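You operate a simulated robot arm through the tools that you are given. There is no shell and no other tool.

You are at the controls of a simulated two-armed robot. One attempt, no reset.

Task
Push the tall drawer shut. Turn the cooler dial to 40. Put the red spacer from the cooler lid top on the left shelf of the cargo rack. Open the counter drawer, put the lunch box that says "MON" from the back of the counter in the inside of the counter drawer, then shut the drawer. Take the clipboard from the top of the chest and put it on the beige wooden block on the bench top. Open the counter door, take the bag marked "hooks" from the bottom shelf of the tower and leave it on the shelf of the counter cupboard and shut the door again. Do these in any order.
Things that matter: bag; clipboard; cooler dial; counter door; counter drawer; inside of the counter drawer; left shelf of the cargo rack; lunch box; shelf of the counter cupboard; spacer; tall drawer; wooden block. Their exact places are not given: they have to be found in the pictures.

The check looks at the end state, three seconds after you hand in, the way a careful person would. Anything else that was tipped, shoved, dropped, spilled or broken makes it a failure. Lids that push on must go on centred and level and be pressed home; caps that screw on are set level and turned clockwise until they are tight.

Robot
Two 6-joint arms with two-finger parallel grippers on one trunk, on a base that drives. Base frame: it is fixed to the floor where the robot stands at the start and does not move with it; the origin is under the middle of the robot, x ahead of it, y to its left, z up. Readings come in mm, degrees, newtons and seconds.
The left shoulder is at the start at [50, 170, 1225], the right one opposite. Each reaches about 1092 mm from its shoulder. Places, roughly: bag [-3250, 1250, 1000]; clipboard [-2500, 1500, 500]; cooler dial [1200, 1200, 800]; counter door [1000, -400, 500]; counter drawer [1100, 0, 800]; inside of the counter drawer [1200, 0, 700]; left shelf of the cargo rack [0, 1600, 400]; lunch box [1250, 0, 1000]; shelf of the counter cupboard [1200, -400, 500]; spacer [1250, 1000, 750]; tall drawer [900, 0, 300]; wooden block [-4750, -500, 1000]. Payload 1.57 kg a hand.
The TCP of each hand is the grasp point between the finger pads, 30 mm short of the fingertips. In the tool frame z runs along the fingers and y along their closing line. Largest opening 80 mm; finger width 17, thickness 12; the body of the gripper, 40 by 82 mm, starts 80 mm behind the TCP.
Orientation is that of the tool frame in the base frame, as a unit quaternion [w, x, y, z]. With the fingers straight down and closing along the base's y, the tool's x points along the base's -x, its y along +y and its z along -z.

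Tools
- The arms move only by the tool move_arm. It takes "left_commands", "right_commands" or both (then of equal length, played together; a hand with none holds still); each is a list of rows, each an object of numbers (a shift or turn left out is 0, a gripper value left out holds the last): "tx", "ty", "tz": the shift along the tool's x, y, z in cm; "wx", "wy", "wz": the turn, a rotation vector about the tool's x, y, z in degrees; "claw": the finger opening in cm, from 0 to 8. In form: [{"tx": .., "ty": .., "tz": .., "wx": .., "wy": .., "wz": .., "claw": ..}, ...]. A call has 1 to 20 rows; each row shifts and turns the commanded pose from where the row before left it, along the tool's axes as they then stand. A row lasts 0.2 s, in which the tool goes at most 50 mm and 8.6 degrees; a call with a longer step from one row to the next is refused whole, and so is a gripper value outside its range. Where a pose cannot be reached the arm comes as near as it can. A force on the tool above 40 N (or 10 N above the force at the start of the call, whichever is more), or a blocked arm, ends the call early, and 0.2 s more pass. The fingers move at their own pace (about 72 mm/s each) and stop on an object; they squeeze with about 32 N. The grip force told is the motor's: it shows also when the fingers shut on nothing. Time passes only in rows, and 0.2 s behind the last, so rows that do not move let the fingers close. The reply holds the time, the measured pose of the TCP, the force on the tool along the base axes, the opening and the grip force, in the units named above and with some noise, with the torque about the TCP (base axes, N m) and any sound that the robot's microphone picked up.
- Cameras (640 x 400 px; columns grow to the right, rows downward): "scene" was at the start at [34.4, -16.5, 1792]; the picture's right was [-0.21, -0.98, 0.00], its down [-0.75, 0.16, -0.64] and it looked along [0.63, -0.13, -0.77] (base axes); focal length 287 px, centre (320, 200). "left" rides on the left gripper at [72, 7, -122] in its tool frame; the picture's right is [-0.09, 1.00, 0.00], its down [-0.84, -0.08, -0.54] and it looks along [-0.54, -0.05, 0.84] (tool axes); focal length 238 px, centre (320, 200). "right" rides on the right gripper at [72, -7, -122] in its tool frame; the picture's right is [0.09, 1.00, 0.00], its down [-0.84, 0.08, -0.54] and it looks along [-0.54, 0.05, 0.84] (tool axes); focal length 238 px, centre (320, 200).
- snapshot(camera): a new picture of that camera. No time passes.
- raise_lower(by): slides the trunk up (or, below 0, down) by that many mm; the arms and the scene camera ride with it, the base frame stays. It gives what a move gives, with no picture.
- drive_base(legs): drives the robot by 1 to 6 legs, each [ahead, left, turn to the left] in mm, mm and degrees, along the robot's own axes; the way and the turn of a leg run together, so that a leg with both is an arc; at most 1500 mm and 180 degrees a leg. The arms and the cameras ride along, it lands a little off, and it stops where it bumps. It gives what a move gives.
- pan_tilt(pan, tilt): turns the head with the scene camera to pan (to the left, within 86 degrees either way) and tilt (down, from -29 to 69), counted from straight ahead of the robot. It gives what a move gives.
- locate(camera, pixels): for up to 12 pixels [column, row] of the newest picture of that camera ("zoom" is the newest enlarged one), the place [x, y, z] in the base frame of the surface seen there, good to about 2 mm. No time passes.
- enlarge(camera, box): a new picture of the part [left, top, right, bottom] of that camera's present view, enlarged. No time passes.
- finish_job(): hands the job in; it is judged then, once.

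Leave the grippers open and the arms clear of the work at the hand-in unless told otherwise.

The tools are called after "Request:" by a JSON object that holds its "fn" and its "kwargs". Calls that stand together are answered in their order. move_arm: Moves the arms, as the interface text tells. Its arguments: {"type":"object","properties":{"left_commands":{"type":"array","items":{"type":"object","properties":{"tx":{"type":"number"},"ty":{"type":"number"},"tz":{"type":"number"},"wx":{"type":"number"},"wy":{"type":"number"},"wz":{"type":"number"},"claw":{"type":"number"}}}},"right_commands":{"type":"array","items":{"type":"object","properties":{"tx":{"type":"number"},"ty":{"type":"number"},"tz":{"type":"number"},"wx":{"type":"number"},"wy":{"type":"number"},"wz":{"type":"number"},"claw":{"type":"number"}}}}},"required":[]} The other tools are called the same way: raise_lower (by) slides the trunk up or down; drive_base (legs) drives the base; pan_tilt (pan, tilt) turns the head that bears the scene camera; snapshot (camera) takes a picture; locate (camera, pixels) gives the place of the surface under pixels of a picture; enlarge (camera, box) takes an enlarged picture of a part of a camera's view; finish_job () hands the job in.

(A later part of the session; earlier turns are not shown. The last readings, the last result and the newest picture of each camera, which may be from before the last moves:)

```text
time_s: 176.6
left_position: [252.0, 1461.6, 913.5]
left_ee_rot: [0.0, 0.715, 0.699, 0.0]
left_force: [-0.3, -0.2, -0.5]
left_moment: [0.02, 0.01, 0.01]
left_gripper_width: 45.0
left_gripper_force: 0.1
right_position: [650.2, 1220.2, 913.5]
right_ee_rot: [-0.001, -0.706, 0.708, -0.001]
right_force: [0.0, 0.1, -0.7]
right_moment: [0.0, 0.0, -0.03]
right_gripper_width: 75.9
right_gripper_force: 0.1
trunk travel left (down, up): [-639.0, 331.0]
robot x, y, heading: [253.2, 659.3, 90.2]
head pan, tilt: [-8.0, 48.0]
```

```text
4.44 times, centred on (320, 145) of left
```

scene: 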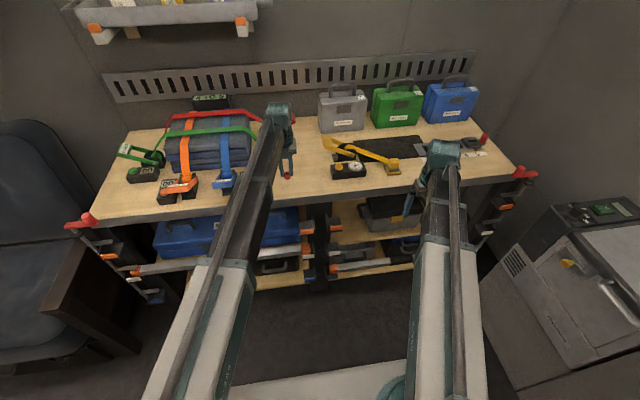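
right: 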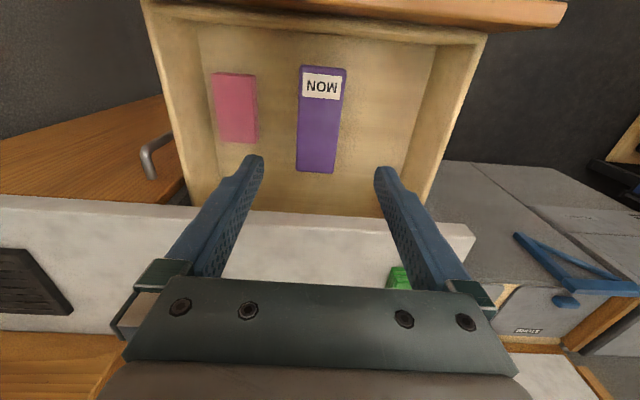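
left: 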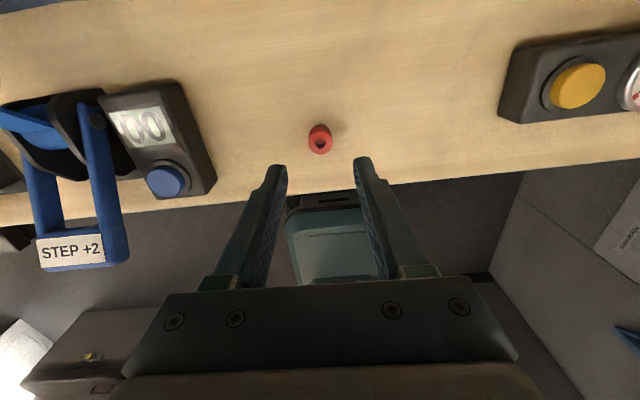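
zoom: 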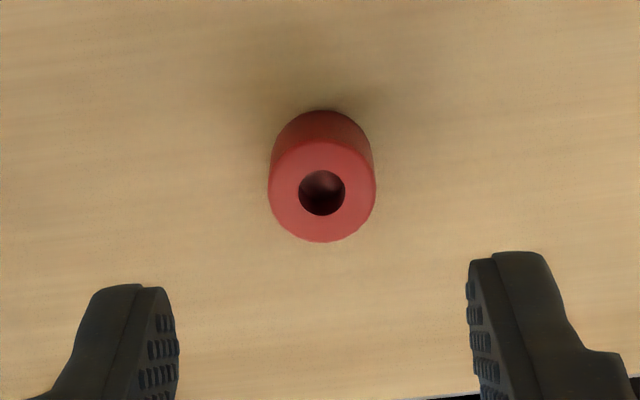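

The spacer stands upright. I'll measure its position and tilt the hand 30° so the fingers point forward.

Request:
{"fn": "locate", "kwargs": {"camera": "zoom", "pixels": [[275, 185], [370, 185], [322, 150], [322, 235], [322, 115]]}}

Request:
{"fn": "move_arm", "kwargs": {"left_commands": [{"wy": 7.5}, {"wy": 7.5}, {"wy": 7.5}, {"wy": 7.5}]}}

Request:
{"fn": "snapshot", "kwargs": {"camera": "left"}}

```text
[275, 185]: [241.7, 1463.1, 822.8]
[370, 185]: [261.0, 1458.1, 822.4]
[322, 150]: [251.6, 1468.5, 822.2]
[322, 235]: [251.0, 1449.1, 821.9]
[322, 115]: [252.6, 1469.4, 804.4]
```

```text
time_s: 177.6
left_position: [253.4, 1462.1, 943.4]
left_ee_rot: [-0.182, 0.692, 0.674, 0.186]
left_force: [-0.3, 0.1, -0.2]
left_moment: [-0.01, 0.0, 0.02]
left_gripper_width: 45.1
left_gripper_force: 0.0
left hand out of reach, approached as far as the arm can: row 2, 3, 4
right_position: [651.0, 1220.9, 914.6]
right_ee_rot: [-0.002, -0.706, 0.708, -0.002]
right_force: [-0.1, -0.8, -0.7]
right_moment: [-0.02, -0.04, -0.04]
right_gripper_width: 76.2
right_gripper_force: 0.1
trunk travel left (down, up): [-639.0, 331.0]
robot x, y, heading: [256.0, 657.3, 89.8]
head pan, tilt: [-8.0, 48.0]
```

```text
taken
```

left: 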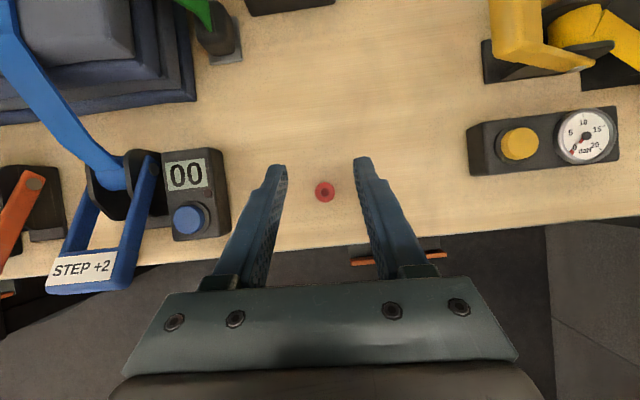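

Spacer centre is (251.3, 1459), top 822. I'll shift the hand to the grasp line and lower.

Request:
{"fn": "move_arm", "kwargs": {"left_commands": [{"tx": -1.36, "tz": -0.79, "ty": -0.2}]}}

Request:
{"fn": "raise_lower", "kwargs": {"by": -95}}

Request:
{"fn": "snapshot", "kwargs": {"camera": "left"}}

```text
time_s: 178.0
left_position: [250.1, 1445.7, 944.4]
left_ee_rot: [-0.182, 0.691, 0.674, 0.185]
left_force: [0.1, -0.2, 0.1]
left_moment: [-0.03, 0.02, -0.04]
left_gripper_width: 44.8
left_gripper_force: 0.0
right_position: [651.1, 1219.8, 913.7]
right_ee_rot: [-0.002, -0.706, 0.708, -0.003]
right_force: [0.0, 0.4, -0.9]
right_moment: [0.0, -0.03, -0.01]
right_gripper_width: 75.8
right_gripper_force: 0.0
trunk travel left (down, up): [-639.0, 331.0]
robot x, y, heading: [253.2, 656.0, 89.7]
head pan, tilt: [-8.0, 48.0]
```

```text
time_s: 179.3
left_position: [250.7, 1444.6, 848.4]
left_ee_rot: [-0.182, 0.691, 0.674, 0.186]
left_force: [0.6, -0.4, -0.1]
left_moment: [0.03, 0.0, 0.03]
left_gripper_width: 45.2
left_gripper_force: 0.0
right_position: [650.4, 1220.4, 818.1]
right_ee_rot: [-0.002, -0.706, 0.708, -0.003]
right_force: [0.2, 0.0, 0.2]
right_moment: [0.0, 0.01, 0.0]
right_gripper_width: 76.3
right_gripper_force: 0.1
trunk travel left (down, up): [-544.0, 426.0]
robot x, y, heading: [250.9, 658.6, 90.1]
head pan, tilt: [-8.0, 48.0]
```

```text
taken
```

left: 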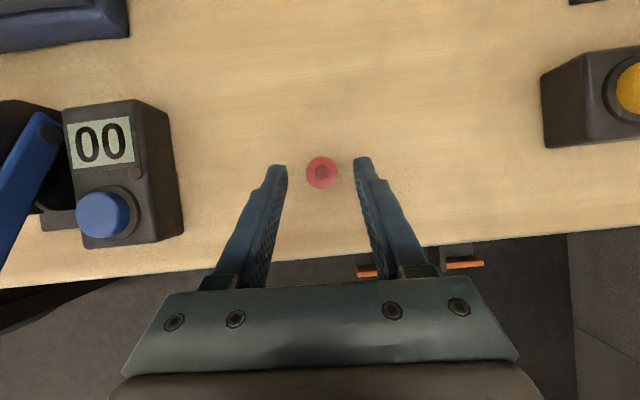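

Request:
{"fn": "raise_lower", "kwargs": {"by": -14}}

Request:
{"fn": "move_arm", "kwargs": {"left_commands": [{"claw": 3}, {"claw": 1}, {}, {}]}}

Request:
{"fn": "raise_lower", "kwargs": {"by": 60}}

Request:
{"fn": "enlarge", "kwargs": {"camera": "left", "box": [260, 110, 380, 210]}}

```text
time_s: 179.9
left_position: [250.2, 1445.8, 834.8]
left_ee_rot: [-0.182, 0.692, 0.674, 0.186]
left_force: [0.0, -0.1, 0.0]
left_moment: [0.0, 0.01, 0.02]
left_gripper_width: 45.0
left_gripper_force: 0.0
right_position: [650.7, 1220.2, 805.0]
right_ee_rot: [-0.002, -0.705, 0.709, -0.002]
right_force: [0.2, 0.0, -0.2]
right_moment: [0.02, -0.01, 0.02]
right_gripper_width: 75.8
right_gripper_force: 0.1
trunk travel left (down, up): [-530.0, 440.0]
robot x, y, heading: [253.9, 655.3, 89.9]
head pan, tilt: [-8.0, 48.0]
```

```text
time_s: 180.9
left_position: [250.8, 1446.2, 834.1]
left_ee_rot: [-0.181, 0.692, 0.674, 0.185]
left_force: [0.1, 0.6, 0.7]
left_moment: [0.02, 0.0, -0.02]
left_gripper_width: 20.1
left_gripper_force: 31.9
right_position: [651.3, 1220.1, 805.7]
right_ee_rot: [-0.002, -0.706, 0.708, -0.002]
right_force: [-0.2, -0.3, 0.1]
right_moment: [0.02, 0.0, 0.02]
right_gripper_width: 76.1
right_gripper_force: 0.1
trunk travel left (down, up): [-530.0, 440.0]
robot x, y, heading: [255.0, 656.8, 89.9]
head pan, tilt: [-8.0, 48.0]
```

```text
time_s: 181.9
left_position: [250.2, 1445.9, 894.0]
left_ee_rot: [-0.182, 0.692, 0.674, 0.185]
left_force: [-0.3, -0.1, -0.4]
left_moment: [-0.01, -0.01, 0.02]
left_gripper_width: 20.0
left_gripper_force: 31.8
right_position: [651.5, 1220.5, 865.1]
right_ee_rot: [-0.001, -0.706, 0.708, -0.001]
right_force: [1.4, -0.2, 0.4]
right_moment: [0.03, -0.02, 0.05]
right_gripper_width: 75.8
right_gripper_force: 0.2
trunk travel left (down, up): [-590.0, 380.0]
robot x, y, heading: [252.5, 655.9, 90.1]
head pan, tilt: [-8.0, 48.0]
```

```text
4.00 times, centred on (320, 160) of left
```

zoom: 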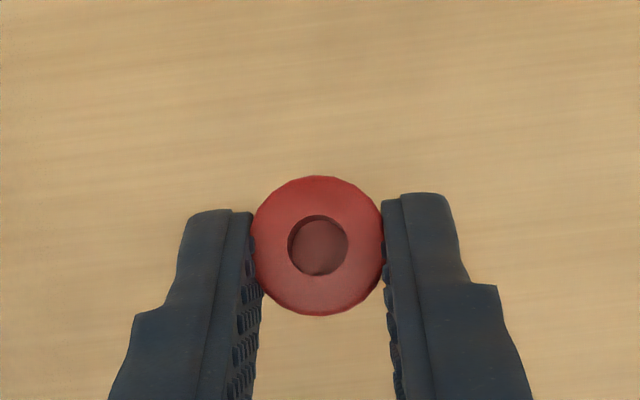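

The spacer is re-gripped upright in the tilted hand, with its bottom 33 mm below the TCP. Next I back out over the table edge, shift 100 mm left to x≈150, and lower to shelf entry height.

Request:
{"fn": "raise_lower", "kwargs": {"by": 60}}

Request:
{"fn": "drive_base", "kwargs": {"legs": [[-170, 0, 0], [0, 100, 0]]}}

Request:
{"fn": "raise_lower", "kwargs": {"by": -385}}

Request:
{"fn": "snapshot", "kwargs": {"camera": "left"}}

Request:
{"fn": "pan_tilt", "kwargs": {"pan": 5, "tilt": 38}}

Request:
{"fn": "snapshot", "kwargs": {"camera": "scene"}}

```text
time_s: 182.9
left_position: [251.2, 1447.3, 953.9]
left_ee_rot: [-0.182, 0.691, 0.674, 0.185]
left_force: [0.2, -0.2, 0.0]
left_moment: [0.0, -0.01, 0.0]
left_gripper_width: 20.5
left_gripper_force: 32.2
right_position: [651.6, 1221.2, 923.9]
right_ee_rot: [-0.002, -0.707, 0.708, -0.001]
right_force: [0.5, 0.0, -0.7]
right_moment: [-0.02, 0.02, -0.04]
right_gripper_width: 76.0
right_gripper_force: 0.0
trunk travel left (down, up): [-650.0, 320.0]
robot x, y, heading: [252.9, 657.7, 89.9]
head pan, tilt: [-8.0, 48.0]
```

```text
time_s: 185.1
left_position: [152.9, 1279.3, 954.3]
left_ee_rot: [-0.182, 0.692, 0.673, 0.186]
left_force: [-1.3, -0.3, -0.6]
left_moment: [0.01, -0.01, 0.02]
left_gripper_width: 20.1
left_gripper_force: 32.5
right_position: [552.8, 1054.6, 925.0]
right_ee_rot: [-0.002, -0.706, 0.708, -0.002]
right_force: [1.2, 0.6, -0.4]
right_moment: [0.02, -0.03, 0.01]
right_gripper_width: 76.0
right_gripper_force: 0.0
trunk travel left (down, up): [-650.0, 320.0]
robot x, y, heading: [152.1, 491.5, 90.0]
head pan, tilt: [-8.0, 48.0]
```

```text
time_s: 188.8
left_position: [154.3, 1279.0, 569.2]
left_ee_rot: [-0.182, 0.691, 0.675, 0.185]
left_force: [-0.2, -0.1, -0.1]
left_moment: [0.02, -0.02, -0.04]
left_gripper_width: 19.9
left_gripper_force: 31.6
right_position: [552.9, 1052.1, 539.9]
right_ee_rot: [-0.002, -0.706, 0.708, -0.002]
right_force: [0.1, -0.5, 0.6]
right_moment: [-0.03, 0.0, 0.03]
right_gripper_width: 76.0
right_gripper_force: 0.0
trunk travel left (down, up): [-265.0, 705.0]
robot x, y, heading: [154.8, 489.8, 89.8]
head pan, tilt: [-8.0, 48.0]
```

```text
taken
```

left: 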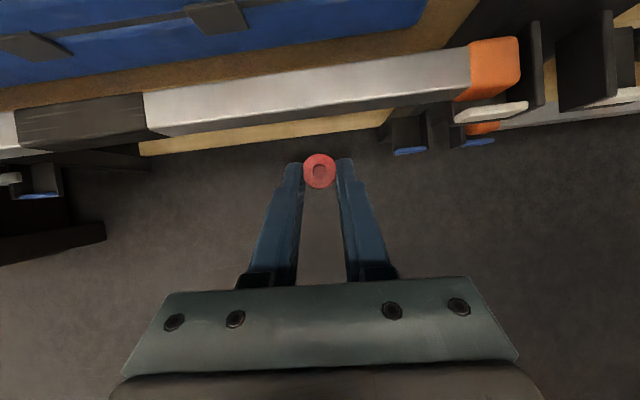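

```text
time_s: 189.6
left_position: [153.0, 1278.4, 568.7]
left_ee_rot: [-0.182, 0.692, 0.674, 0.186]
left_force: [-0.7, 0.1, -0.1]
left_moment: [-0.04, 0.0, 0.02]
left_gripper_width: 20.5
left_gripper_force: 32.0
right_position: [553.1, 1053.1, 541.1]
right_ee_rot: [-0.002, -0.706, 0.709, -0.001]
right_force: [-0.5, 0.3, 0.1]
right_moment: [0.0, 0.02, -0.01]
right_gripper_width: 76.0
right_gripper_force: 0.1
trunk travel left (down, up): [-265.0, 705.0]
robot x, y, heading: [149.7, 489.7, 89.7]
head pan, tilt: [5.0, 38.0]
```

```text
taken
```

scene: 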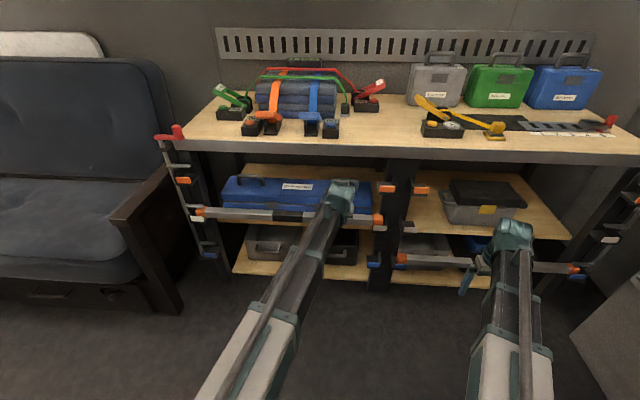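

The left camera now shows the bar, the front strip behind it, and the blue case. I'll measure them around column 330.

Request:
{"fn": "locate", "kwargs": {"camera": "left", "pixels": [[330, 60], [330, 68], [330, 52], [330, 45], [330, 90], [330, 110], [330, 76], [300, 66], [360, 60], [240, 20], [330, 130], [320, 155]]}}

Request:
{"fn": "enlarge", "kwargs": {"camera": "left", "box": [230, 0, 430, 130]}}

```text
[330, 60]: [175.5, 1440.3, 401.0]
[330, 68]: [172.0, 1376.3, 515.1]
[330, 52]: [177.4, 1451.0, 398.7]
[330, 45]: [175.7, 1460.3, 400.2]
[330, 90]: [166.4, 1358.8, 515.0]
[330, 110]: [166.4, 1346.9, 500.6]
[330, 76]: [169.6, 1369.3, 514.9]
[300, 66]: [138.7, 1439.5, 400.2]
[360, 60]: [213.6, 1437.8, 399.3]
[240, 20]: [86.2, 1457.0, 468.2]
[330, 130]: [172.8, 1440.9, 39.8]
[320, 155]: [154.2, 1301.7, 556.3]
```

```text
3.08 times, centred on (330, 65) of left
```

zoom: 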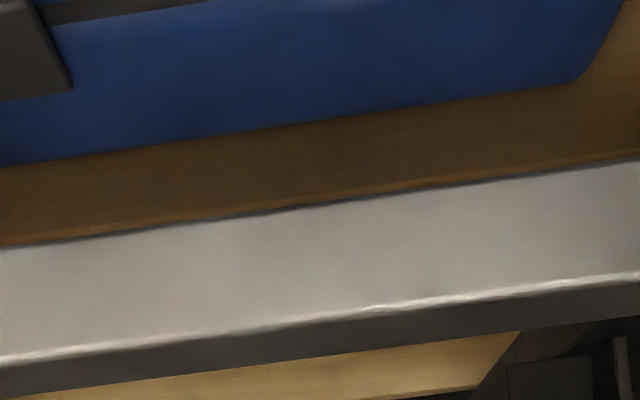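

The bar spans y≈1345–1378 with its top at z=515. My planned path goes over the bar with the 30° tilt, then down behind it, steepening to 15° so the hand body clears the bar. I'll drive forward 80 mm with the spacer bottom at z≈536, then check.

Request:
{"fn": "drive_base", "kwargs": {"legs": [[80, 0, 0]]}}

Request:
{"fn": "snapshot", "kwargs": {"camera": "left"}}

```text
time_s: 190.6
left_position: [153.7, 1357.7, 570.2]
left_ee_rot: [-0.181, 0.692, 0.674, 0.186]
left_force: [-0.6, 0.4, 0.1]
left_moment: [0.04, 0.01, 0.0]
left_gripper_width: 20.1
left_gripper_force: 32.0
right_position: [552.4, 1132.7, 539.2]
right_ee_rot: [-0.003, -0.706, 0.708, -0.001]
right_force: [0.4, -1.1, 0.4]
right_moment: [0.02, -0.02, 0.0]
right_gripper_width: 76.0
right_gripper_force: 0.0
trunk travel left (down, up): [-265.0, 705.0]
robot x, y, heading: [156.6, 567.6, 89.7]
head pan, tilt: [5.0, 38.0]
```

```text
taken
```

left: 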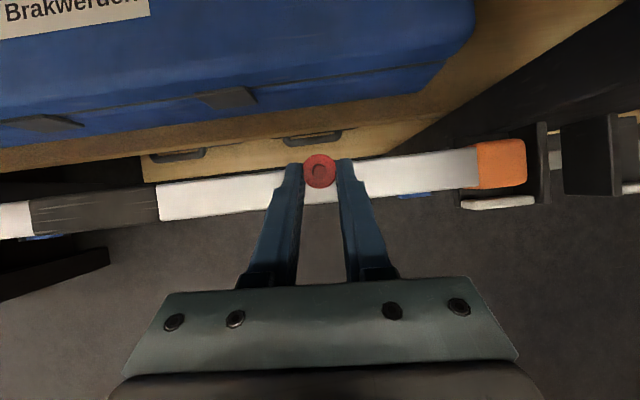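

The spacer is right over the bar. I'll advance 75 mm horizontally.

Request:
{"fn": "move_arm", "kwargs": {"left_commands": [{"tx": 1.63, "tz": 0.94}, {"tx": 1.63, "tz": 0.94}, {"tx": 1.63, "tz": 0.94}, {"tx": 1.6, "tz": 0.93}]}}

Request:
{"fn": "snapshot", "kwargs": {"camera": "left"}}

Request:
{"fn": "locate", "kwargs": {"camera": "left", "pixels": [[320, 120], [320, 135], [320, 145], [320, 110], [300, 150], [350, 140], [320, 172]]}}

```text
time_s: 191.6
left_position: [156.0, 1433.5, 569.6]
left_ee_rot: [-0.182, 0.692, 0.673, 0.186]
left_force: [0.1, 0.0, 0.6]
left_moment: [0.01, -0.02, -0.02]
left_gripper_width: 20.3
left_gripper_force: 32.4
right_position: [553.0, 1132.0, 541.0]
right_ee_rot: [-0.002, -0.706, 0.709, -0.002]
right_force: [-0.6, -0.5, -0.1]
right_moment: [0.02, 0.01, 0.01]
right_gripper_width: 75.9
right_gripper_force: 0.0
trunk travel left (down, up): [-265.0, 705.0]
robot x, y, heading: [152.4, 568.0, 89.6]
head pan, tilt: [5.0, 38.0]
```

```text
taken
```

left: 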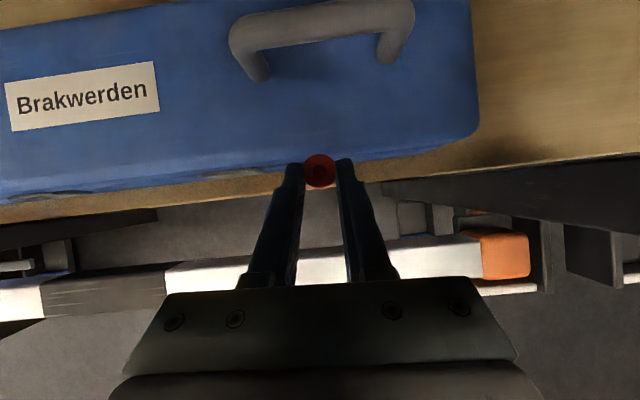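

```text
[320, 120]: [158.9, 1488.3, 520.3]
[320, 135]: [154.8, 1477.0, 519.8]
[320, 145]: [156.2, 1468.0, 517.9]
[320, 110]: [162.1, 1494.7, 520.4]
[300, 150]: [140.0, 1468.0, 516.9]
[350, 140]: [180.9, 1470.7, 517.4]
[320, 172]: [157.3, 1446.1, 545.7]
```

The spacer is at y≈1446, just ahead of the case face (1461). I'll lower 46 mm, then 33 mm.

Request:
{"fn": "raise_lower", "kwargs": {"by": -46}}

Request:
{"fn": "snapshot", "kwargs": {"camera": "left"}}

Request:
{"fn": "raise_lower", "kwargs": {"by": -30}}

Request:
{"fn": "snapshot", "kwargs": {"camera": "left"}}

```text
time_s: 192.5
left_position: [155.2, 1432.3, 522.6]
left_ee_rot: [-0.181, 0.692, 0.673, 0.186]
left_force: [-0.2, 0.3, 1.0]
left_moment: [0.03, -0.02, 0.02]
left_gripper_width: 20.4
left_gripper_force: 32.3
right_position: [554.1, 1131.7, 493.7]
right_ee_rot: [-0.003, -0.706, 0.708, -0.002]
right_force: [-1.1, 0.1, 0.6]
right_moment: [0.0, 0.0, 0.03]
right_gripper_width: 75.9
right_gripper_force: 0.1
trunk travel left (down, up): [-219.0, 751.0]
robot x, y, heading: [153.1, 568.4, 89.6]
head pan, tilt: [5.0, 38.0]
```

```text
taken
```

left: 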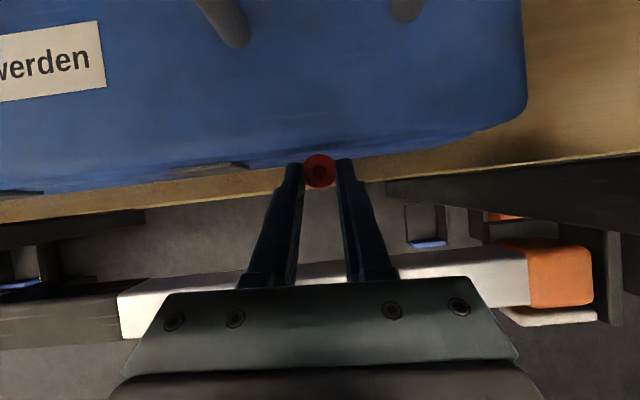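

```text
time_s: 193.2
left_position: [156.0, 1432.2, 493.6]
left_ee_rot: [-0.182, 0.692, 0.674, 0.185]
left_force: [-0.9, 0.5, -1.2]
left_moment: [0.01, -0.01, 0.02]
left_gripper_width: 20.3
left_gripper_force: 32.1
right_position: [553.4, 1132.1, 465.0]
right_ee_rot: [-0.002, -0.706, 0.709, -0.002]
right_force: [0.6, 1.0, 0.2]
right_moment: [0.0, 0.02, -0.04]
right_gripper_width: 76.4
right_gripper_force: 0.0
trunk travel left (down, up): [-189.0, 781.0]
robot x, y, heading: [153.2, 570.9, 89.9]
head pan, tilt: [5.0, 38.0]
```

```text
taken
```

left: 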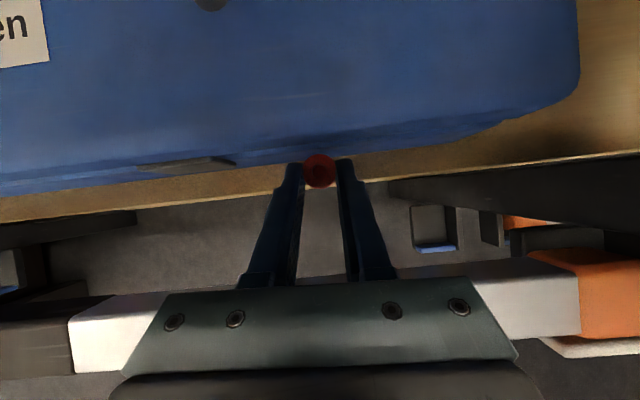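

Now I steepen the hand by 7.5° and nudge it forward ~5 mm to keep the spacer over the strip.

Request:
{"fn": "move_arm", "kwargs": {"left_commands": [{"wy": -3.75}, {"wy": -3.75}, {"tx": 0.44, "tz": 0.18}]}}

Request:
{"fn": "raise_lower", "kwargs": {"by": -16}}

Request:
{"fn": "snapshot", "kwargs": {"camera": "left"}}

```text
time_s: 194.0
left_position: [154.7, 1438.2, 479.1]
left_ee_rot: [-0.137, 0.702, 0.684, 0.139]
left_force: [0.2, 0.5, 0.4]
left_moment: [-0.04, 0.01, 0.01]
left_gripper_width: 20.4
left_gripper_force: 32.3
left hand out of reach, approached as far as the arm can: row 1, 2
right_position: [552.4, 1132.3, 464.0]
right_ee_rot: [-0.002, -0.706, 0.708, -0.003]
right_force: [0.2, 0.7, -0.3]
right_moment: [0.01, 0.0, -0.02]
right_gripper_width: 75.9
right_gripper_force: 0.1
trunk travel left (down, up): [-189.0, 781.0]
robot x, y, heading: [151.2, 569.3, 89.8]
head pan, tilt: [5.0, 38.0]
```

```text
time_s: 194.7
left_position: [155.6, 1437.0, 464.3]
left_ee_rot: [-0.137, 0.702, 0.684, 0.14]
left_force: [0.5, 0.2, 0.1]
left_moment: [-0.01, 0.01, 0.01]
left_gripper_width: 20.1
left_gripper_force: 31.9
right_position: [552.5, 1132.9, 447.5]
right_ee_rot: [-0.002, -0.706, 0.708, -0.002]
right_force: [-0.7, -0.2, 0.7]
right_moment: [0.0, 0.01, 0.0]
right_gripper_width: 75.7
right_gripper_force: 0.1
trunk travel left (down, up): [-173.0, 797.0]
robot x, y, heading: [156.9, 568.2, 89.6]
head pan, tilt: [5.0, 38.0]
```

```text
taken
```

left: 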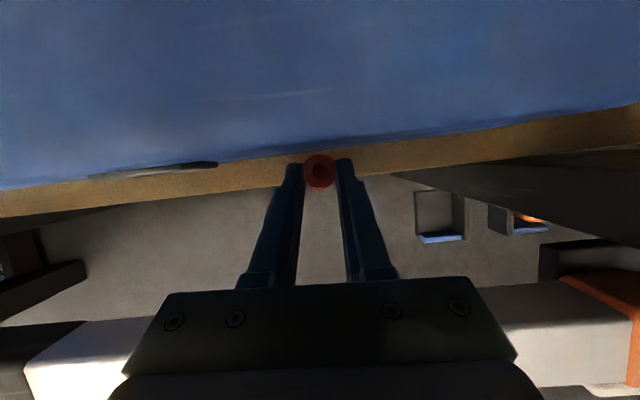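

Request:
{"fn": "move_arm", "kwargs": {"left_commands": [{"wy": -3.75}, {"wy": -3.75}, {"tx": 0.42, "tz": 0.11}]}}

Request:
{"fn": "raise_lower", "kwargs": {"by": -12}}

Request:
{"fn": "enlarge", "kwargs": {"camera": "left", "box": [240, 100, 400, 220]}}

```text
time_s: 195.5
left_position: [156.6, 1441.3, 455.5]
left_ee_rot: [-0.091, 0.71, 0.692, 0.093]
left_force: [0.3, 0.4, 0.0]
left_moment: [0.0, -0.01, -0.01]
left_gripper_width: 20.4
left_gripper_force: 31.6
left hand out of reach, approached as far as the arm can: row 1, 2
right_position: [553.6, 1130.9, 447.9]
right_ee_rot: [-0.002, -0.706, 0.708, -0.001]
right_force: [-0.2, 0.0, 0.8]
right_moment: [0.02, 0.0, 0.0]
right_gripper_width: 76.1
right_gripper_force: 0.1
trunk travel left (down, up): [-173.0, 797.0]
robot x, y, heading: [154.7, 570.5, 89.8]
head pan, tilt: [5.0, 38.0]
```

```text
time_s: 196.1
left_position: [155.9, 1441.4, 443.8]
left_ee_rot: [-0.092, 0.71, 0.692, 0.094]
left_force: [-0.3, 0.0, -0.6]
left_moment: [-0.01, 0.0, -0.02]
left_gripper_width: 20.1
left_gripper_force: 31.9
right_position: [552.9, 1131.2, 436.1]
right_ee_rot: [-0.002, -0.706, 0.709, -0.002]
right_force: [-0.1, -0.2, 0.6]
right_moment: [0.01, -0.02, 0.01]
right_gripper_width: 75.8
right_gripper_force: 0.1
trunk travel left (down, up): [-161.0, 809.0]
robot x, y, heading: [155.1, 564.5, 89.5]
head pan, tilt: [5.0, 38.0]
```

```text
3.33 times, centred on (320, 160) of left
```

zoom: 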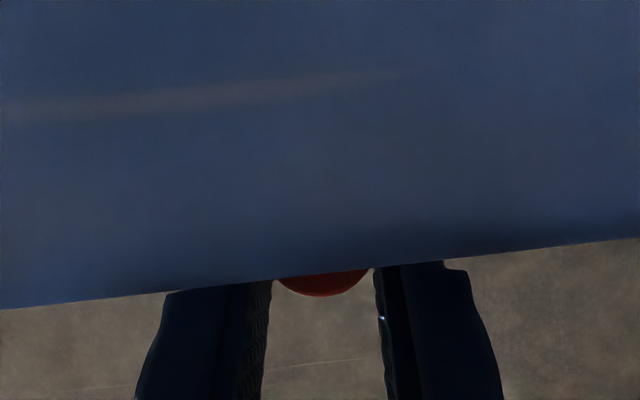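

The view is blocked by the case now. I'll lower in small steps, watching the force.

Request:
{"fn": "raise_lower", "kwargs": {"by": -5}}

Request:
{"fn": "raise_lower", "kwargs": {"by": -2}}

Request:
{"fn": "raise_lower", "kwargs": {"by": -2}}

```text
time_s: 196.6
left_position: [154.9, 1441.5, 438.7]
left_ee_rot: [-0.093, 0.709, 0.692, 0.094]
left_force: [0.1, 3.1, 8.3]
left_moment: [0.02, -0.02, 0.03]
left_gripper_width: 20.1
left_gripper_force: 31.9
right_position: [553.4, 1131.2, 433.0]
right_ee_rot: [-0.002, -0.706, 0.708, -0.002]
right_force: [0.7, -0.4, 0.3]
right_moment: [0.0, 0.01, -0.03]
right_gripper_width: 76.0
right_gripper_force: 0.1
trunk travel left (down, up): [-156.0, 814.0]
robot x, y, heading: [155.0, 568.0, 89.6]
head pan, tilt: [5.0, 38.0]
```

```text
time_s: 197.1
left_position: [155.2, 1440.9, 439.1]
left_ee_rot: [-0.093, 0.71, 0.692, 0.095]
left_force: [0.4, 5.9, 27.4]
left_moment: [-0.03, -0.04, 0.0]
left_gripper_width: 20.3
left_gripper_force: 31.4
right_position: [553.3, 1131.4, 430.2]
right_ee_rot: [-0.002, -0.706, 0.708, -0.001]
right_force: [-0.7, -0.2, -0.1]
right_moment: [-0.01, 0.0, 0.0]
right_gripper_width: 76.1
right_gripper_force: 0.0
trunk travel left (down, up): [-154.0, 816.0]
robot x, y, heading: [151.4, 568.0, 89.8]
head pan, tilt: [5.0, 38.0]
```

```text
time_s: 197.7
left_position: [155.2, 1440.7, 435.5]
left_ee_rot: [-0.093, 0.71, 0.692, 0.095]
left_force: [-0.3, 3.2, 23.6]
left_moment: [0.07, -0.01, 0.04]
left_gripper_width: 20.4
left_gripper_force: 32.3
right_position: [552.7, 1131.2, 428.5]
right_ee_rot: [-0.002, -0.706, 0.708, -0.001]
right_force: [0.6, -0.4, -0.3]
right_moment: [-0.02, 0.01, 0.0]
right_gripper_width: 76.0
right_gripper_force: 0.0
trunk travel left (down, up): [-152.0, 818.0]
robot x, y, heading: [154.3, 570.9, 89.7]
head pan, tilt: [5.0, 38.0]
```

Pressed to TCP z≈435.5, and the force eased as the spacer levelled. I'll release gently.

Request:
{"fn": "move_arm", "kwargs": {"left_commands": [{"claw": 2.6}, {"claw": 3.5}, {"claw": 4.5}, {}]}}

Request:
{"fn": "raise_lower", "kwargs": {"by": 19}}

Request:
{"fn": "move_arm", "kwargs": {"left_commands": [{"tx": -0.42, "tz": -0.11}, {"wy": 3.75}, {"wy": 3.75}]}}

Request:
{"fn": "snapshot", "kwargs": {"camera": "left"}}

```text
time_s: 198.7
left_position: [155.4, 1441.4, 434.5]
left_ee_rot: [-0.092, 0.71, 0.691, 0.093]
left_force: [0.8, -0.3, 0.6]
left_moment: [-0.04, 0.0, 0.01]
left_gripper_width: 45.1
left_gripper_force: 0.1
right_position: [553.7, 1132.9, 427.5]
right_ee_rot: [-0.002, -0.706, 0.709, -0.001]
right_force: [-0.7, 0.8, -0.1]
right_moment: [0.02, 0.0, 0.0]
right_gripper_width: 76.2
right_gripper_force: 0.0
trunk travel left (down, up): [-152.0, 818.0]
robot x, y, heading: [151.3, 568.1, 90.0]
head pan, tilt: [5.0, 38.0]
```

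```text
time_s: 199.3
left_position: [154.8, 1440.9, 454.3]
left_ee_rot: [-0.092, 0.71, 0.692, 0.094]
left_force: [0.4, -0.2, -1.3]
left_moment: [0.01, 0.0, -0.03]
left_gripper_width: 45.2
left_gripper_force: 0.0
right_position: [552.2, 1131.9, 446.8]
right_ee_rot: [-0.001, -0.706, 0.708, -0.002]
right_force: [0.6, -0.6, -0.2]
right_moment: [0.0, -0.02, -0.02]
right_gripper_width: 76.4
right_gripper_force: 0.1
trunk travel left (down, up): [-171.0, 799.0]
robot x, y, heading: [149.7, 571.9, 89.8]
head pan, tilt: [5.0, 38.0]
```

```text
time_s: 200.1
left_position: [155.4, 1437.3, 462.3]
left_ee_rot: [-0.137, 0.702, 0.685, 0.14]
left_force: [-0.2, 0.3, -0.3]
left_moment: [-0.02, -0.01, -0.01]
left_gripper_width: 44.7
left_gripper_force: 0.1
left hand out of reach, approached as far as the arm can: row 2, 3
right_position: [553.4, 1132.3, 445.3]
right_ee_rot: [-0.002, -0.706, 0.709, -0.002]
right_force: [-1.6, 0.8, -0.2]
right_moment: [0.01, 0.0, -0.02]
right_gripper_width: 76.5
right_gripper_force: 0.1
trunk travel left (down, up): [-171.0, 799.0]
robot x, y, heading: [155.2, 568.1, 89.8]
head pan, tilt: [5.0, 38.0]
```

```text
taken
```

left: 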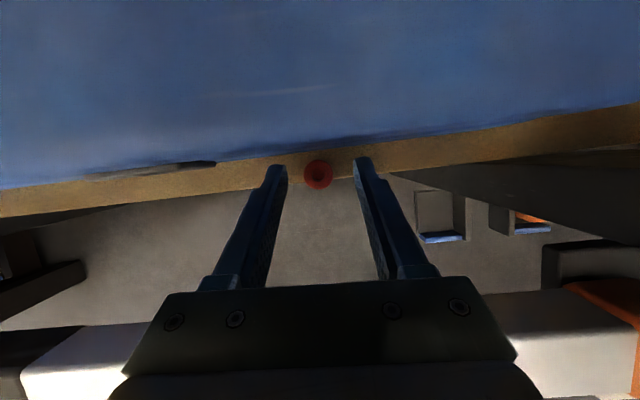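

The spacer is standing on the strip. I'll continue the retreat in the reverse order.

Request:
{"fn": "raise_lower", "kwargs": {"by": 17}}

Request:
{"fn": "move_arm", "kwargs": {"left_commands": [{"tx": -0.44, "tz": -0.18}, {"wy": 3.75}, {"wy": 3.75}]}}

Request:
{"fn": "raise_lower", "kwargs": {"by": 77}}

Request:
{"fn": "move_arm", "kwargs": {"left_commands": [{"tx": -3.3, "tz": -1.9}, {"tx": -3.3, "tz": -1.9}]}}

Request:
{"fn": "snapshot", "kwargs": {"camera": "left"}}

```text
time_s: 200.8
left_position: [156.1, 1436.9, 478.5]
left_ee_rot: [-0.137, 0.702, 0.684, 0.14]
left_force: [-0.1, 0.1, 1.6]
left_moment: [0.01, -0.01, 0.0]
left_gripper_width: 44.9
left_gripper_force: 0.1
right_position: [553.3, 1132.1, 462.6]
right_ee_rot: [-0.002, -0.706, 0.708, -0.002]
right_force: [-0.4, 0.8, 0.1]
right_moment: [0.01, -0.01, 0.03]
right_gripper_width: 76.2
right_gripper_force: 0.0
trunk travel left (down, up): [-188.0, 782.0]
robot x, y, heading: [152.2, 567.1, 89.7]
head pan, tilt: [5.0, 38.0]
```

```text
time_s: 201.6
left_position: [154.2, 1430.7, 492.6]
left_ee_rot: [-0.181, 0.692, 0.673, 0.185]
left_force: [-0.5, -0.4, -0.2]
left_moment: [0.04, 0.0, -0.01]
left_gripper_width: 44.8
left_gripper_force: 0.0
left hand out of reach, approached as far as the arm can: row 2, 3
right_position: [552.6, 1132.5, 463.0]
right_ee_rot: [-0.002, -0.705, 0.709, -0.002]
right_force: [0.4, 1.0, 0.1]
right_moment: [-0.02, -0.01, -0.03]
right_gripper_width: 76.1
right_gripper_force: 0.1
trunk travel left (down, up): [-188.0, 782.0]
robot x, y, heading: [157.2, 571.3, 89.7]
head pan, tilt: [5.0, 38.0]
```

```text
time_s: 202.7
left_position: [155.2, 1432.2, 569.9]
left_ee_rot: [-0.181, 0.692, 0.674, 0.185]
left_force: [-0.4, -0.1, 0.7]
left_moment: [0.0, 0.0, 0.01]
left_gripper_width: 44.9
left_gripper_force: 0.0
right_position: [552.0, 1132.2, 540.8]
right_ee_rot: [-0.002, -0.706, 0.708, -0.001]
right_force: [0.5, -0.2, -0.3]
right_moment: [-0.03, -0.01, 0.02]
right_gripper_width: 75.9
right_gripper_force: 0.0
trunk travel left (down, up): [-265.0, 705.0]
robot x, y, heading: [151.1, 572.3, 89.7]
head pan, tilt: [5.0, 38.0]
```

```text
time_s: 203.3
left_position: [153.8, 1355.2, 568.9]
left_ee_rot: [-0.182, 0.691, 0.674, 0.185]
left_force: [0.8, 0.6, 0.3]
left_moment: [-0.05, 0.0, -0.01]
left_gripper_width: 45.0
left_gripper_force: 0.0
right_position: [553.4, 1131.9, 540.7]
right_ee_rot: [-0.001, -0.706, 0.708, -0.002]
right_force: [-1.0, 0.4, 0.2]
right_moment: [-0.04, 0.0, 0.0]
right_gripper_width: 76.4
right_gripper_force: 0.0
trunk travel left (down, up): [-265.0, 705.0]
robot x, y, heading: [153.5, 564.2, 89.7]
head pan, tilt: [5.0, 38.0]
```

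```text
taken
```

left: 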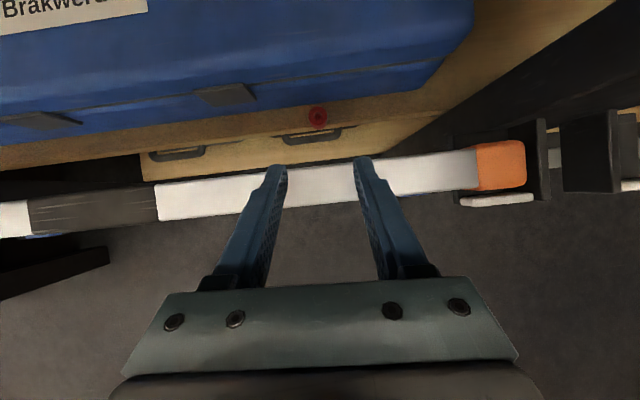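

Request:
{"fn": "enlarge", "kwargs": {"camera": "left", "box": [270, 80, 370, 150]}}

Request:
{"fn": "locate", "kwargs": {"camera": "zoom", "pixels": [[305, 230], [265, 240], [350, 240], [305, 180], [305, 290], [400, 210], [400, 260]]}}

```text
5.71 times, centred on (320, 115) of left
```

zoom: 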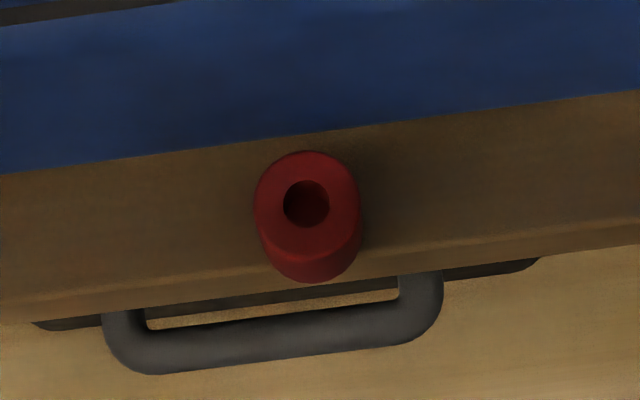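

```text
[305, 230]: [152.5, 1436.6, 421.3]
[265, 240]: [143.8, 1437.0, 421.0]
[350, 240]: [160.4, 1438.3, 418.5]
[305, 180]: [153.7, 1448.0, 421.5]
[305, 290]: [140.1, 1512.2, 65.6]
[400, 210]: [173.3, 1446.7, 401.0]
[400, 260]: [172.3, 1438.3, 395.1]
```

The spacer stands upright on the shelf, but its centre (y≈1444) lies close to the front edge (≈1438), overhanging about 4 mm. I'll go back along the same path, straddle it, and slide it about 5 mm further in.

Request:
{"fn": "move_arm", "kwargs": {"left_commands": [{"tx": 3.3, "tz": 1.9, "ty": -0.2}, {"tx": 3.3, "tz": 1.9}]}}

Request:
{"fn": "raise_lower", "kwargs": {"by": -77}}

Request:
{"fn": "move_arm", "kwargs": {"left_commands": [{"wy": -3.75}, {"wy": -3.75}, {"tx": 0.3, "tz": 0.12}]}}

Request:
{"fn": "raise_lower", "kwargs": {"by": -17}}

Request:
{"fn": "snapshot", "kwargs": {"camera": "left"}}

```text
time_s: 203.9
left_position: [153.4, 1433.4, 569.5]
left_ee_rot: [-0.182, 0.692, 0.673, 0.186]
left_force: [0.4, -0.3, -0.8]
left_moment: [0.04, -0.01, 0.01]
left_gripper_width: 44.8
left_gripper_force: 0.1
right_position: [553.0, 1132.1, 540.1]
right_ee_rot: [-0.001, -0.706, 0.709, -0.002]
right_force: [0.4, -0.5, 0.2]
right_moment: [0.01, 0.0, 0.01]
right_gripper_width: 76.1
right_gripper_force: 0.1
trunk travel left (down, up): [-265.0, 705.0]
robot x, y, heading: [155.6, 574.9, 90.2]
head pan, tilt: [5.0, 38.0]
```

```text
time_s: 205.0
left_position: [153.0, 1433.7, 491.8]
left_ee_rot: [-0.181, 0.692, 0.673, 0.186]
left_force: [-0.1, -0.5, 0.3]
left_moment: [-0.01, 0.0, -0.03]
left_gripper_width: 44.8
left_gripper_force: 0.0
right_position: [553.8, 1131.2, 461.4]
right_ee_rot: [-0.002, -0.706, 0.708, -0.002]
right_force: [-1.3, -0.6, -0.2]
right_moment: [0.0, 0.01, 0.0]
right_gripper_width: 76.0
right_gripper_force: 0.1
trunk travel left (down, up): [-188.0, 782.0]
robot x, y, heading: [153.5, 562.0, 89.9]
head pan, tilt: [5.0, 38.0]
```

```text
time_s: 205.8
left_position: [153.2, 1435.8, 479.1]
left_ee_rot: [-0.137, 0.703, 0.684, 0.139]
left_force: [0.6, -0.3, 0.6]
left_moment: [0.0, 0.01, -0.01]
left_gripper_width: 45.0
left_gripper_force: 0.1
left hand out of reach, approached as far as the arm can: row 1, 2
right_position: [552.9, 1131.6, 462.8]
right_ee_rot: [-0.001, -0.705, 0.709, -0.002]
right_force: [0.1, -0.7, 0.1]
right_moment: [-0.03, -0.02, 0.0]
right_gripper_width: 76.1
right_gripper_force: 0.0
trunk travel left (down, up): [-188.0, 782.0]
robot x, y, heading: [150.9, 568.8, 89.8]
head pan, tilt: [5.0, 38.0]
```

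```text
time_s: 206.5
left_position: [153.9, 1436.2, 463.1]
left_ee_rot: [-0.137, 0.703, 0.684, 0.14]
left_force: [0.4, 0.4, 0.0]
left_moment: [-0.02, 0.01, -0.03]
left_gripper_width: 44.9
left_gripper_force: 0.1
right_position: [552.9, 1132.6, 445.5]
right_ee_rot: [-0.002, -0.706, 0.708, -0.002]
right_force: [-0.4, -0.1, 0.3]
right_moment: [-0.01, 0.01, 0.01]
right_gripper_width: 76.2
right_gripper_force: 0.1
trunk travel left (down, up): [-171.0, 799.0]
robot x, y, heading: [154.0, 570.3, 89.9]
head pan, tilt: [5.0, 38.0]
```

```text
taken
```

left: 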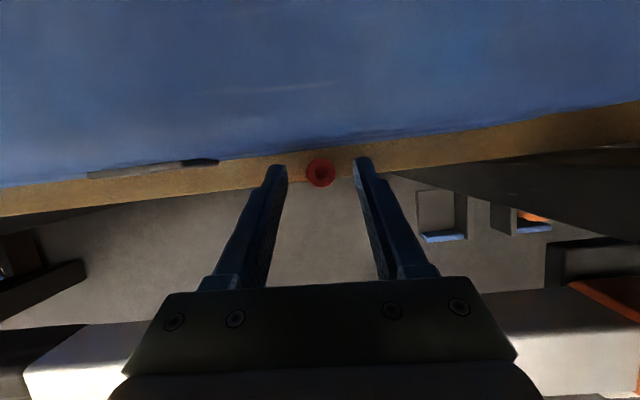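

Request:
{"fn": "enlarge", "kwargs": {"camera": "left", "box": [280, 145, 360, 200]}}

Request:
{"fn": "locate", "kwargs": {"camera": "zoom", "pixels": [[325, 140], [325, 270], [225, 220], [405, 210], [325, 165], [325, 295]]}}

```text
7.27 times, centred on (320, 172) of left
```

zoom: 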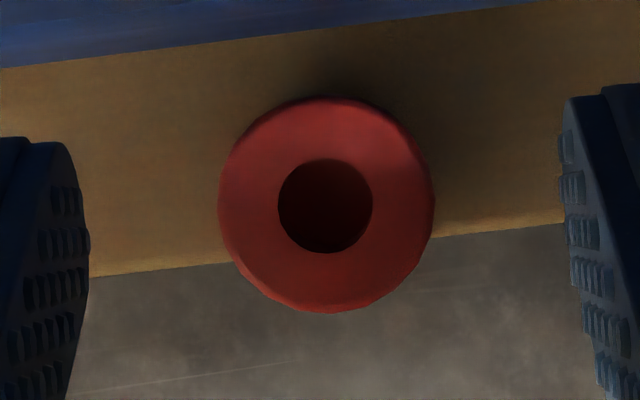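

```text
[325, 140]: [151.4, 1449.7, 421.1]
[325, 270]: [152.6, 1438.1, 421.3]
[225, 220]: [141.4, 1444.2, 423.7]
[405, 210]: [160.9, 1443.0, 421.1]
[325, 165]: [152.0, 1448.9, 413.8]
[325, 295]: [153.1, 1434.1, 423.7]
```

Spacer centre is (152, 1444). I'll steepen the hand, lower around it, close, slide 5 mm inward, and release.

Request:
{"fn": "move_arm", "kwargs": {"left_commands": [{"wy": -3.75, "ty": -0.15}, {"wy": -3.75}, {"tx": 0.1, "tz": 0.03}]}}

Request:
{"fn": "raise_lower", "kwargs": {"by": -18}}

Request:
{"fn": "move_arm", "kwargs": {"left_commands": [{"claw": 3}, {"claw": 1.9}, {}, {}]}}

Request:
{"fn": "move_arm", "kwargs": {"left_commands": [{"tx": 0.24, "tz": 0.065}, {"tx": 0.24, "tz": 0.065}, {}]}}

```text
time_s: 207.3
left_position: [152.4, 1436.0, 452.3]
left_ee_rot: [-0.092, 0.71, 0.692, 0.093]
left_force: [-0.3, 0.6, 0.0]
left_moment: [0.02, 0.01, 0.02]
left_gripper_width: 45.1
left_gripper_force: 0.1
left hand out of reach, approached as far as the arm can: row 1, 2
right_position: [553.4, 1131.9, 446.5]
right_ee_rot: [-0.001, -0.706, 0.708, -0.002]
right_force: [-0.1, -0.1, -0.5]
right_moment: [0.01, 0.02, 0.03]
right_gripper_width: 76.0
right_gripper_force: 0.0
trunk travel left (down, up): [-171.0, 799.0]
robot x, y, heading: [155.0, 566.8, 89.7]
head pan, tilt: [5.0, 38.0]
```

```text
time_s: 207.9
left_position: [152.4, 1436.8, 435.2]
left_ee_rot: [-0.092, 0.71, 0.692, 0.092]
left_force: [-0.6, 1.0, -0.2]
left_moment: [-0.02, 0.01, 0.0]
left_gripper_width: 45.0
left_gripper_force: 0.1
right_position: [552.5, 1131.5, 427.7]
right_ee_rot: [-0.002, -0.706, 0.708, -0.003]
right_force: [0.4, 0.1, -1.2]
right_moment: [0.0, 0.0, 0.0]
right_gripper_width: 76.1
right_gripper_force: 0.0
trunk travel left (down, up): [-153.0, 817.0]
robot x, y, heading: [155.8, 569.4, 89.5]
head pan, tilt: [5.0, 38.0]
```

```text
time_s: 208.9
left_position: [152.7, 1437.0, 434.7]
left_ee_rot: [-0.091, 0.71, 0.692, 0.093]
left_force: [0.1, -0.2, 0.1]
left_moment: [-0.01, 0.01, 0.03]
left_gripper_width: 20.2
left_gripper_force: 32.5
right_position: [553.8, 1131.7, 427.2]
right_ee_rot: [-0.002, -0.707, 0.708, -0.002]
right_force: [0.9, -0.4, -0.7]
right_moment: [0.02, 0.04, -0.02]
right_gripper_width: 76.1
right_gripper_force: 0.1
trunk travel left (down, up): [-153.0, 817.0]
robot x, y, heading: [157.8, 571.9, 89.6]
head pan, tilt: [5.0, 38.0]
```

```text
time_s: 209.7
left_position: [152.4, 1440.2, 435.2]
left_ee_rot: [-0.091, 0.71, 0.692, 0.093]
left_force: [-0.1, -0.2, 0.3]
left_moment: [-0.01, 0.0, -0.01]
left_gripper_width: 20.2
left_gripper_force: 32.4
right_position: [554.0, 1131.3, 427.2]
right_ee_rot: [-0.002, -0.706, 0.708, -0.002]
right_force: [-0.3, 0.5, 0.1]
right_moment: [0.01, 0.0, 0.01]
right_gripper_width: 76.0
right_gripper_force: 0.1
trunk travel left (down, up): [-153.0, 817.0]
robot x, y, heading: [156.7, 571.0, 90.1]
head pan, tilt: [5.0, 38.0]
```

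Request:
{"fn": "move_arm", "kwargs": {"left_commands": [{"tx": 0.15, "tz": 0.04}, {}, {"claw": 2.6}, {"claw": 3.5}, {"claw": 4.5}, {}]}}

Request:
{"fn": "raise_lower", "kwargs": {"by": 19}}

Request:
{"fn": "move_arm", "kwargs": {"left_commands": [{"tx": -0.42, "tz": -0.11}, {"wy": 3.75}, {"wy": 3.75}]}}

Request:
{"fn": "enlarge", "kwargs": {"camera": "left", "box": [280, 135, 360, 200]}}

```text
time_s: 211.1
left_position: [151.8, 1443.4, 435.3]
left_ee_rot: [-0.091, 0.71, 0.692, 0.092]
left_force: [0.6, -0.2, -0.3]
left_moment: [-0.01, 0.0, 0.02]
left_gripper_width: 45.0
left_gripper_force: 0.0
right_position: [553.8, 1131.6, 428.2]
right_ee_rot: [-0.002, -0.706, 0.708, -0.002]
right_force: [-0.1, 0.5, 1.1]
right_moment: [0.02, 0.0, 0.01]
right_gripper_width: 76.1
right_gripper_force: 0.1
trunk travel left (down, up): [-153.0, 817.0]
robot x, y, heading: [152.7, 573.6, 89.6]
head pan, tilt: [5.0, 38.0]
```

```text
time_s: 211.8
left_position: [152.1, 1442.7, 453.6]
left_ee_rot: [-0.092, 0.71, 0.692, 0.092]
left_force: [-0.7, -0.7, -0.2]
left_moment: [-0.03, -0.02, -0.01]
left_gripper_width: 44.7
left_gripper_force: 0.0
right_position: [554.5, 1131.6, 447.6]
right_ee_rot: [-0.002, -0.706, 0.708, -0.002]
right_force: [0.5, -0.7, 1.0]
right_moment: [0.03, -0.02, -0.01]
right_gripper_width: 76.1
right_gripper_force: 0.0
trunk travel left (down, up): [-172.0, 798.0]
robot x, y, heading: [153.9, 567.9, 89.8]
head pan, tilt: [5.0, 38.0]
```

```text
time_s: 212.6
left_position: [153.3, 1438.1, 462.5]
left_ee_rot: [-0.137, 0.702, 0.684, 0.14]
left_force: [-0.5, -0.2, -0.4]
left_moment: [0.0, 0.01, 0.04]
left_gripper_width: 45.0
left_gripper_force: 0.0
left hand out of reach, approached as far as the arm can: row 2, 3
right_position: [553.6, 1131.0, 447.3]
right_ee_rot: [-0.001, -0.706, 0.708, -0.002]
right_force: [0.6, 0.1, -0.1]
right_moment: [0.0, -0.02, 0.02]
right_gripper_width: 76.1
right_gripper_force: 0.0
trunk travel left (down, up): [-172.0, 798.0]
robot x, y, heading: [150.9, 572.1, 89.8]
head pan, tilt: [5.0, 38.0]
```

```text
6.15 times, centred on (320, 168) of left
```

zoom: 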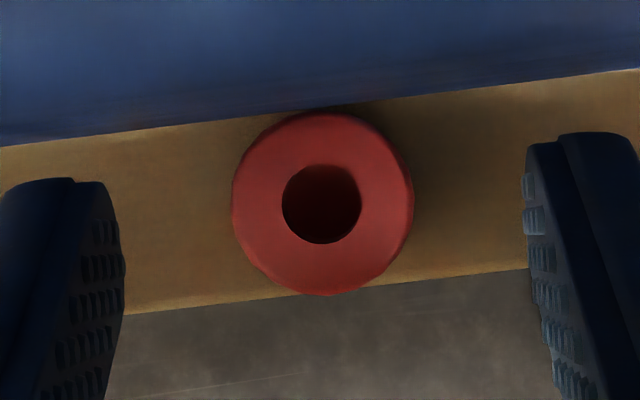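

The spacer is now fully on the shelf strip. Retreating.

Request:
{"fn": "raise_lower", "kwargs": {"by": 17}}

Request:
{"fn": "move_arm", "kwargs": {"left_commands": [{"tx": -0.44, "tz": -0.18}, {"wy": 3.75}, {"wy": 3.75}]}}

Request:
{"fn": "raise_lower", "kwargs": {"by": 77}}

Request:
{"fn": "move_arm", "kwargs": {"left_commands": [{"tx": -3.3, "tz": -1.9}, {"tx": -3.3, "tz": -1.9}]}}

Request:
{"fn": "drive_base", "kwargs": {"legs": [[-250, 0, 0]]}}

Request:
{"fn": "snapshot", "kwargs": {"camera": "scene"}}

Request:
{"fn": "enlarge", "kwargs": {"camera": "scene", "box": [220, 150, 420, 290]}}

```text
time_s: 213.2
left_position: [153.0, 1438.8, 480.9]
left_ee_rot: [-0.135, 0.703, 0.684, 0.139]
left_force: [-0.7, 0.3, 1.1]
left_moment: [0.05, 0.0, -0.03]
left_gripper_width: 45.0
left_gripper_force: 0.1
right_position: [554.2, 1132.5, 463.6]
right_ee_rot: [-0.002, -0.706, 0.708, -0.002]
right_force: [0.9, -0.3, 0.3]
right_moment: [0.0, 0.0, 0.0]
right_gripper_width: 75.9
right_gripper_force: 0.1
trunk travel left (down, up): [-189.0, 781.0]
robot x, y, heading: [156.4, 567.8, 89.8]
head pan, tilt: [5.0, 38.0]
```

```text
time_s: 214.0
left_position: [152.4, 1433.1, 492.9]
left_ee_rot: [-0.181, 0.692, 0.674, 0.185]
left_force: [-1.4, 0.4, -0.1]
left_moment: [0.0, 0.02, -0.02]
left_gripper_width: 44.9
left_gripper_force: 0.1
left hand out of reach, approached as far as the arm can: row 2, 3
right_position: [553.2, 1132.1, 464.3]
right_ee_rot: [-0.002, -0.706, 0.709, -0.002]
right_force: [-0.1, -0.9, 0.0]
right_moment: [0.02, 0.0, 0.05]
right_gripper_width: 75.9
right_gripper_force: 0.1
trunk travel left (down, up): [-189.0, 781.0]
robot x, y, heading: [155.3, 569.5, 89.7]
head pan, tilt: [5.0, 38.0]
```

```text
time_s: 215.2
left_position: [152.4, 1434.5, 571.1]
left_ee_rot: [-0.182, 0.692, 0.674, 0.184]
left_force: [-0.9, -0.4, -0.1]
left_moment: [0.01, 0.03, -0.01]
left_gripper_width: 45.2
left_gripper_force: 0.0
right_position: [552.7, 1131.7, 541.6]
right_ee_rot: [-0.002, -0.705, 0.709, -0.002]
right_force: [0.5, 0.5, 0.3]
right_moment: [-0.02, -0.03, 0.01]
right_gripper_width: 75.7
right_gripper_force: 0.1
trunk travel left (down, up): [-266.0, 704.0]
robot x, y, heading: [153.7, 569.0, 89.6]
head pan, tilt: [5.0, 38.0]
```

```text
time_s: 215.8
left_position: [151.5, 1357.4, 570.4]
left_ee_rot: [-0.181, 0.692, 0.674, 0.186]
left_force: [-0.4, 0.6, 0.1]
left_moment: [0.03, 0.02, -0.03]
left_gripper_width: 45.2
left_gripper_force: 0.1
right_position: [553.5, 1131.9, 540.0]
right_ee_rot: [-0.002, -0.706, 0.708, -0.002]
right_force: [-0.4, 0.9, 0.2]
right_moment: [-0.02, -0.01, 0.01]
right_gripper_width: 76.0
right_gripper_force: 0.1
trunk travel left (down, up): [-266.0, 704.0]
robot x, y, heading: [152.9, 571.9, 89.7]
head pan, tilt: [5.0, 38.0]
```

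```text
time_s: 217.6
left_position: [152.7, 1100.7, 570.5]
left_ee_rot: [-0.181, 0.694, 0.672, 0.185]
left_force: [-0.1, -0.9, -0.9]
left_moment: [0.02, 0.01, -0.03]
left_gripper_width: 45.0
left_gripper_force: 0.0
right_position: [554.0, 872.9, 542.2]
right_ee_rot: [-0.002, -0.704, 0.71, -0.002]
right_force: [0.1, 0.9, 0.8]
right_moment: [-0.02, -0.02, 0.0]
right_gripper_width: 75.8
right_gripper_force: 0.0
trunk travel left (down, up): [-266.0, 704.0]
robot x, y, heading: [149.1, 308.9, 89.6]
head pan, tilt: [5.0, 38.0]
```

```text
taken
```

scene: 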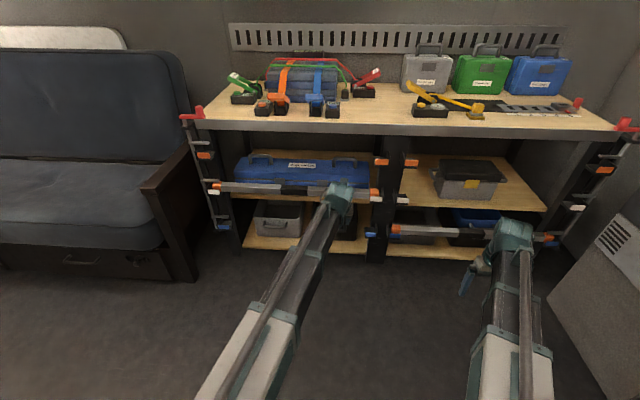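

```text
2.86 times, centred on (320, 220) of scene
```

zoom: 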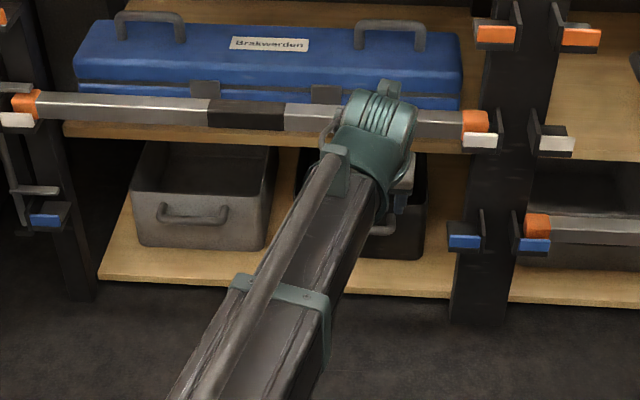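

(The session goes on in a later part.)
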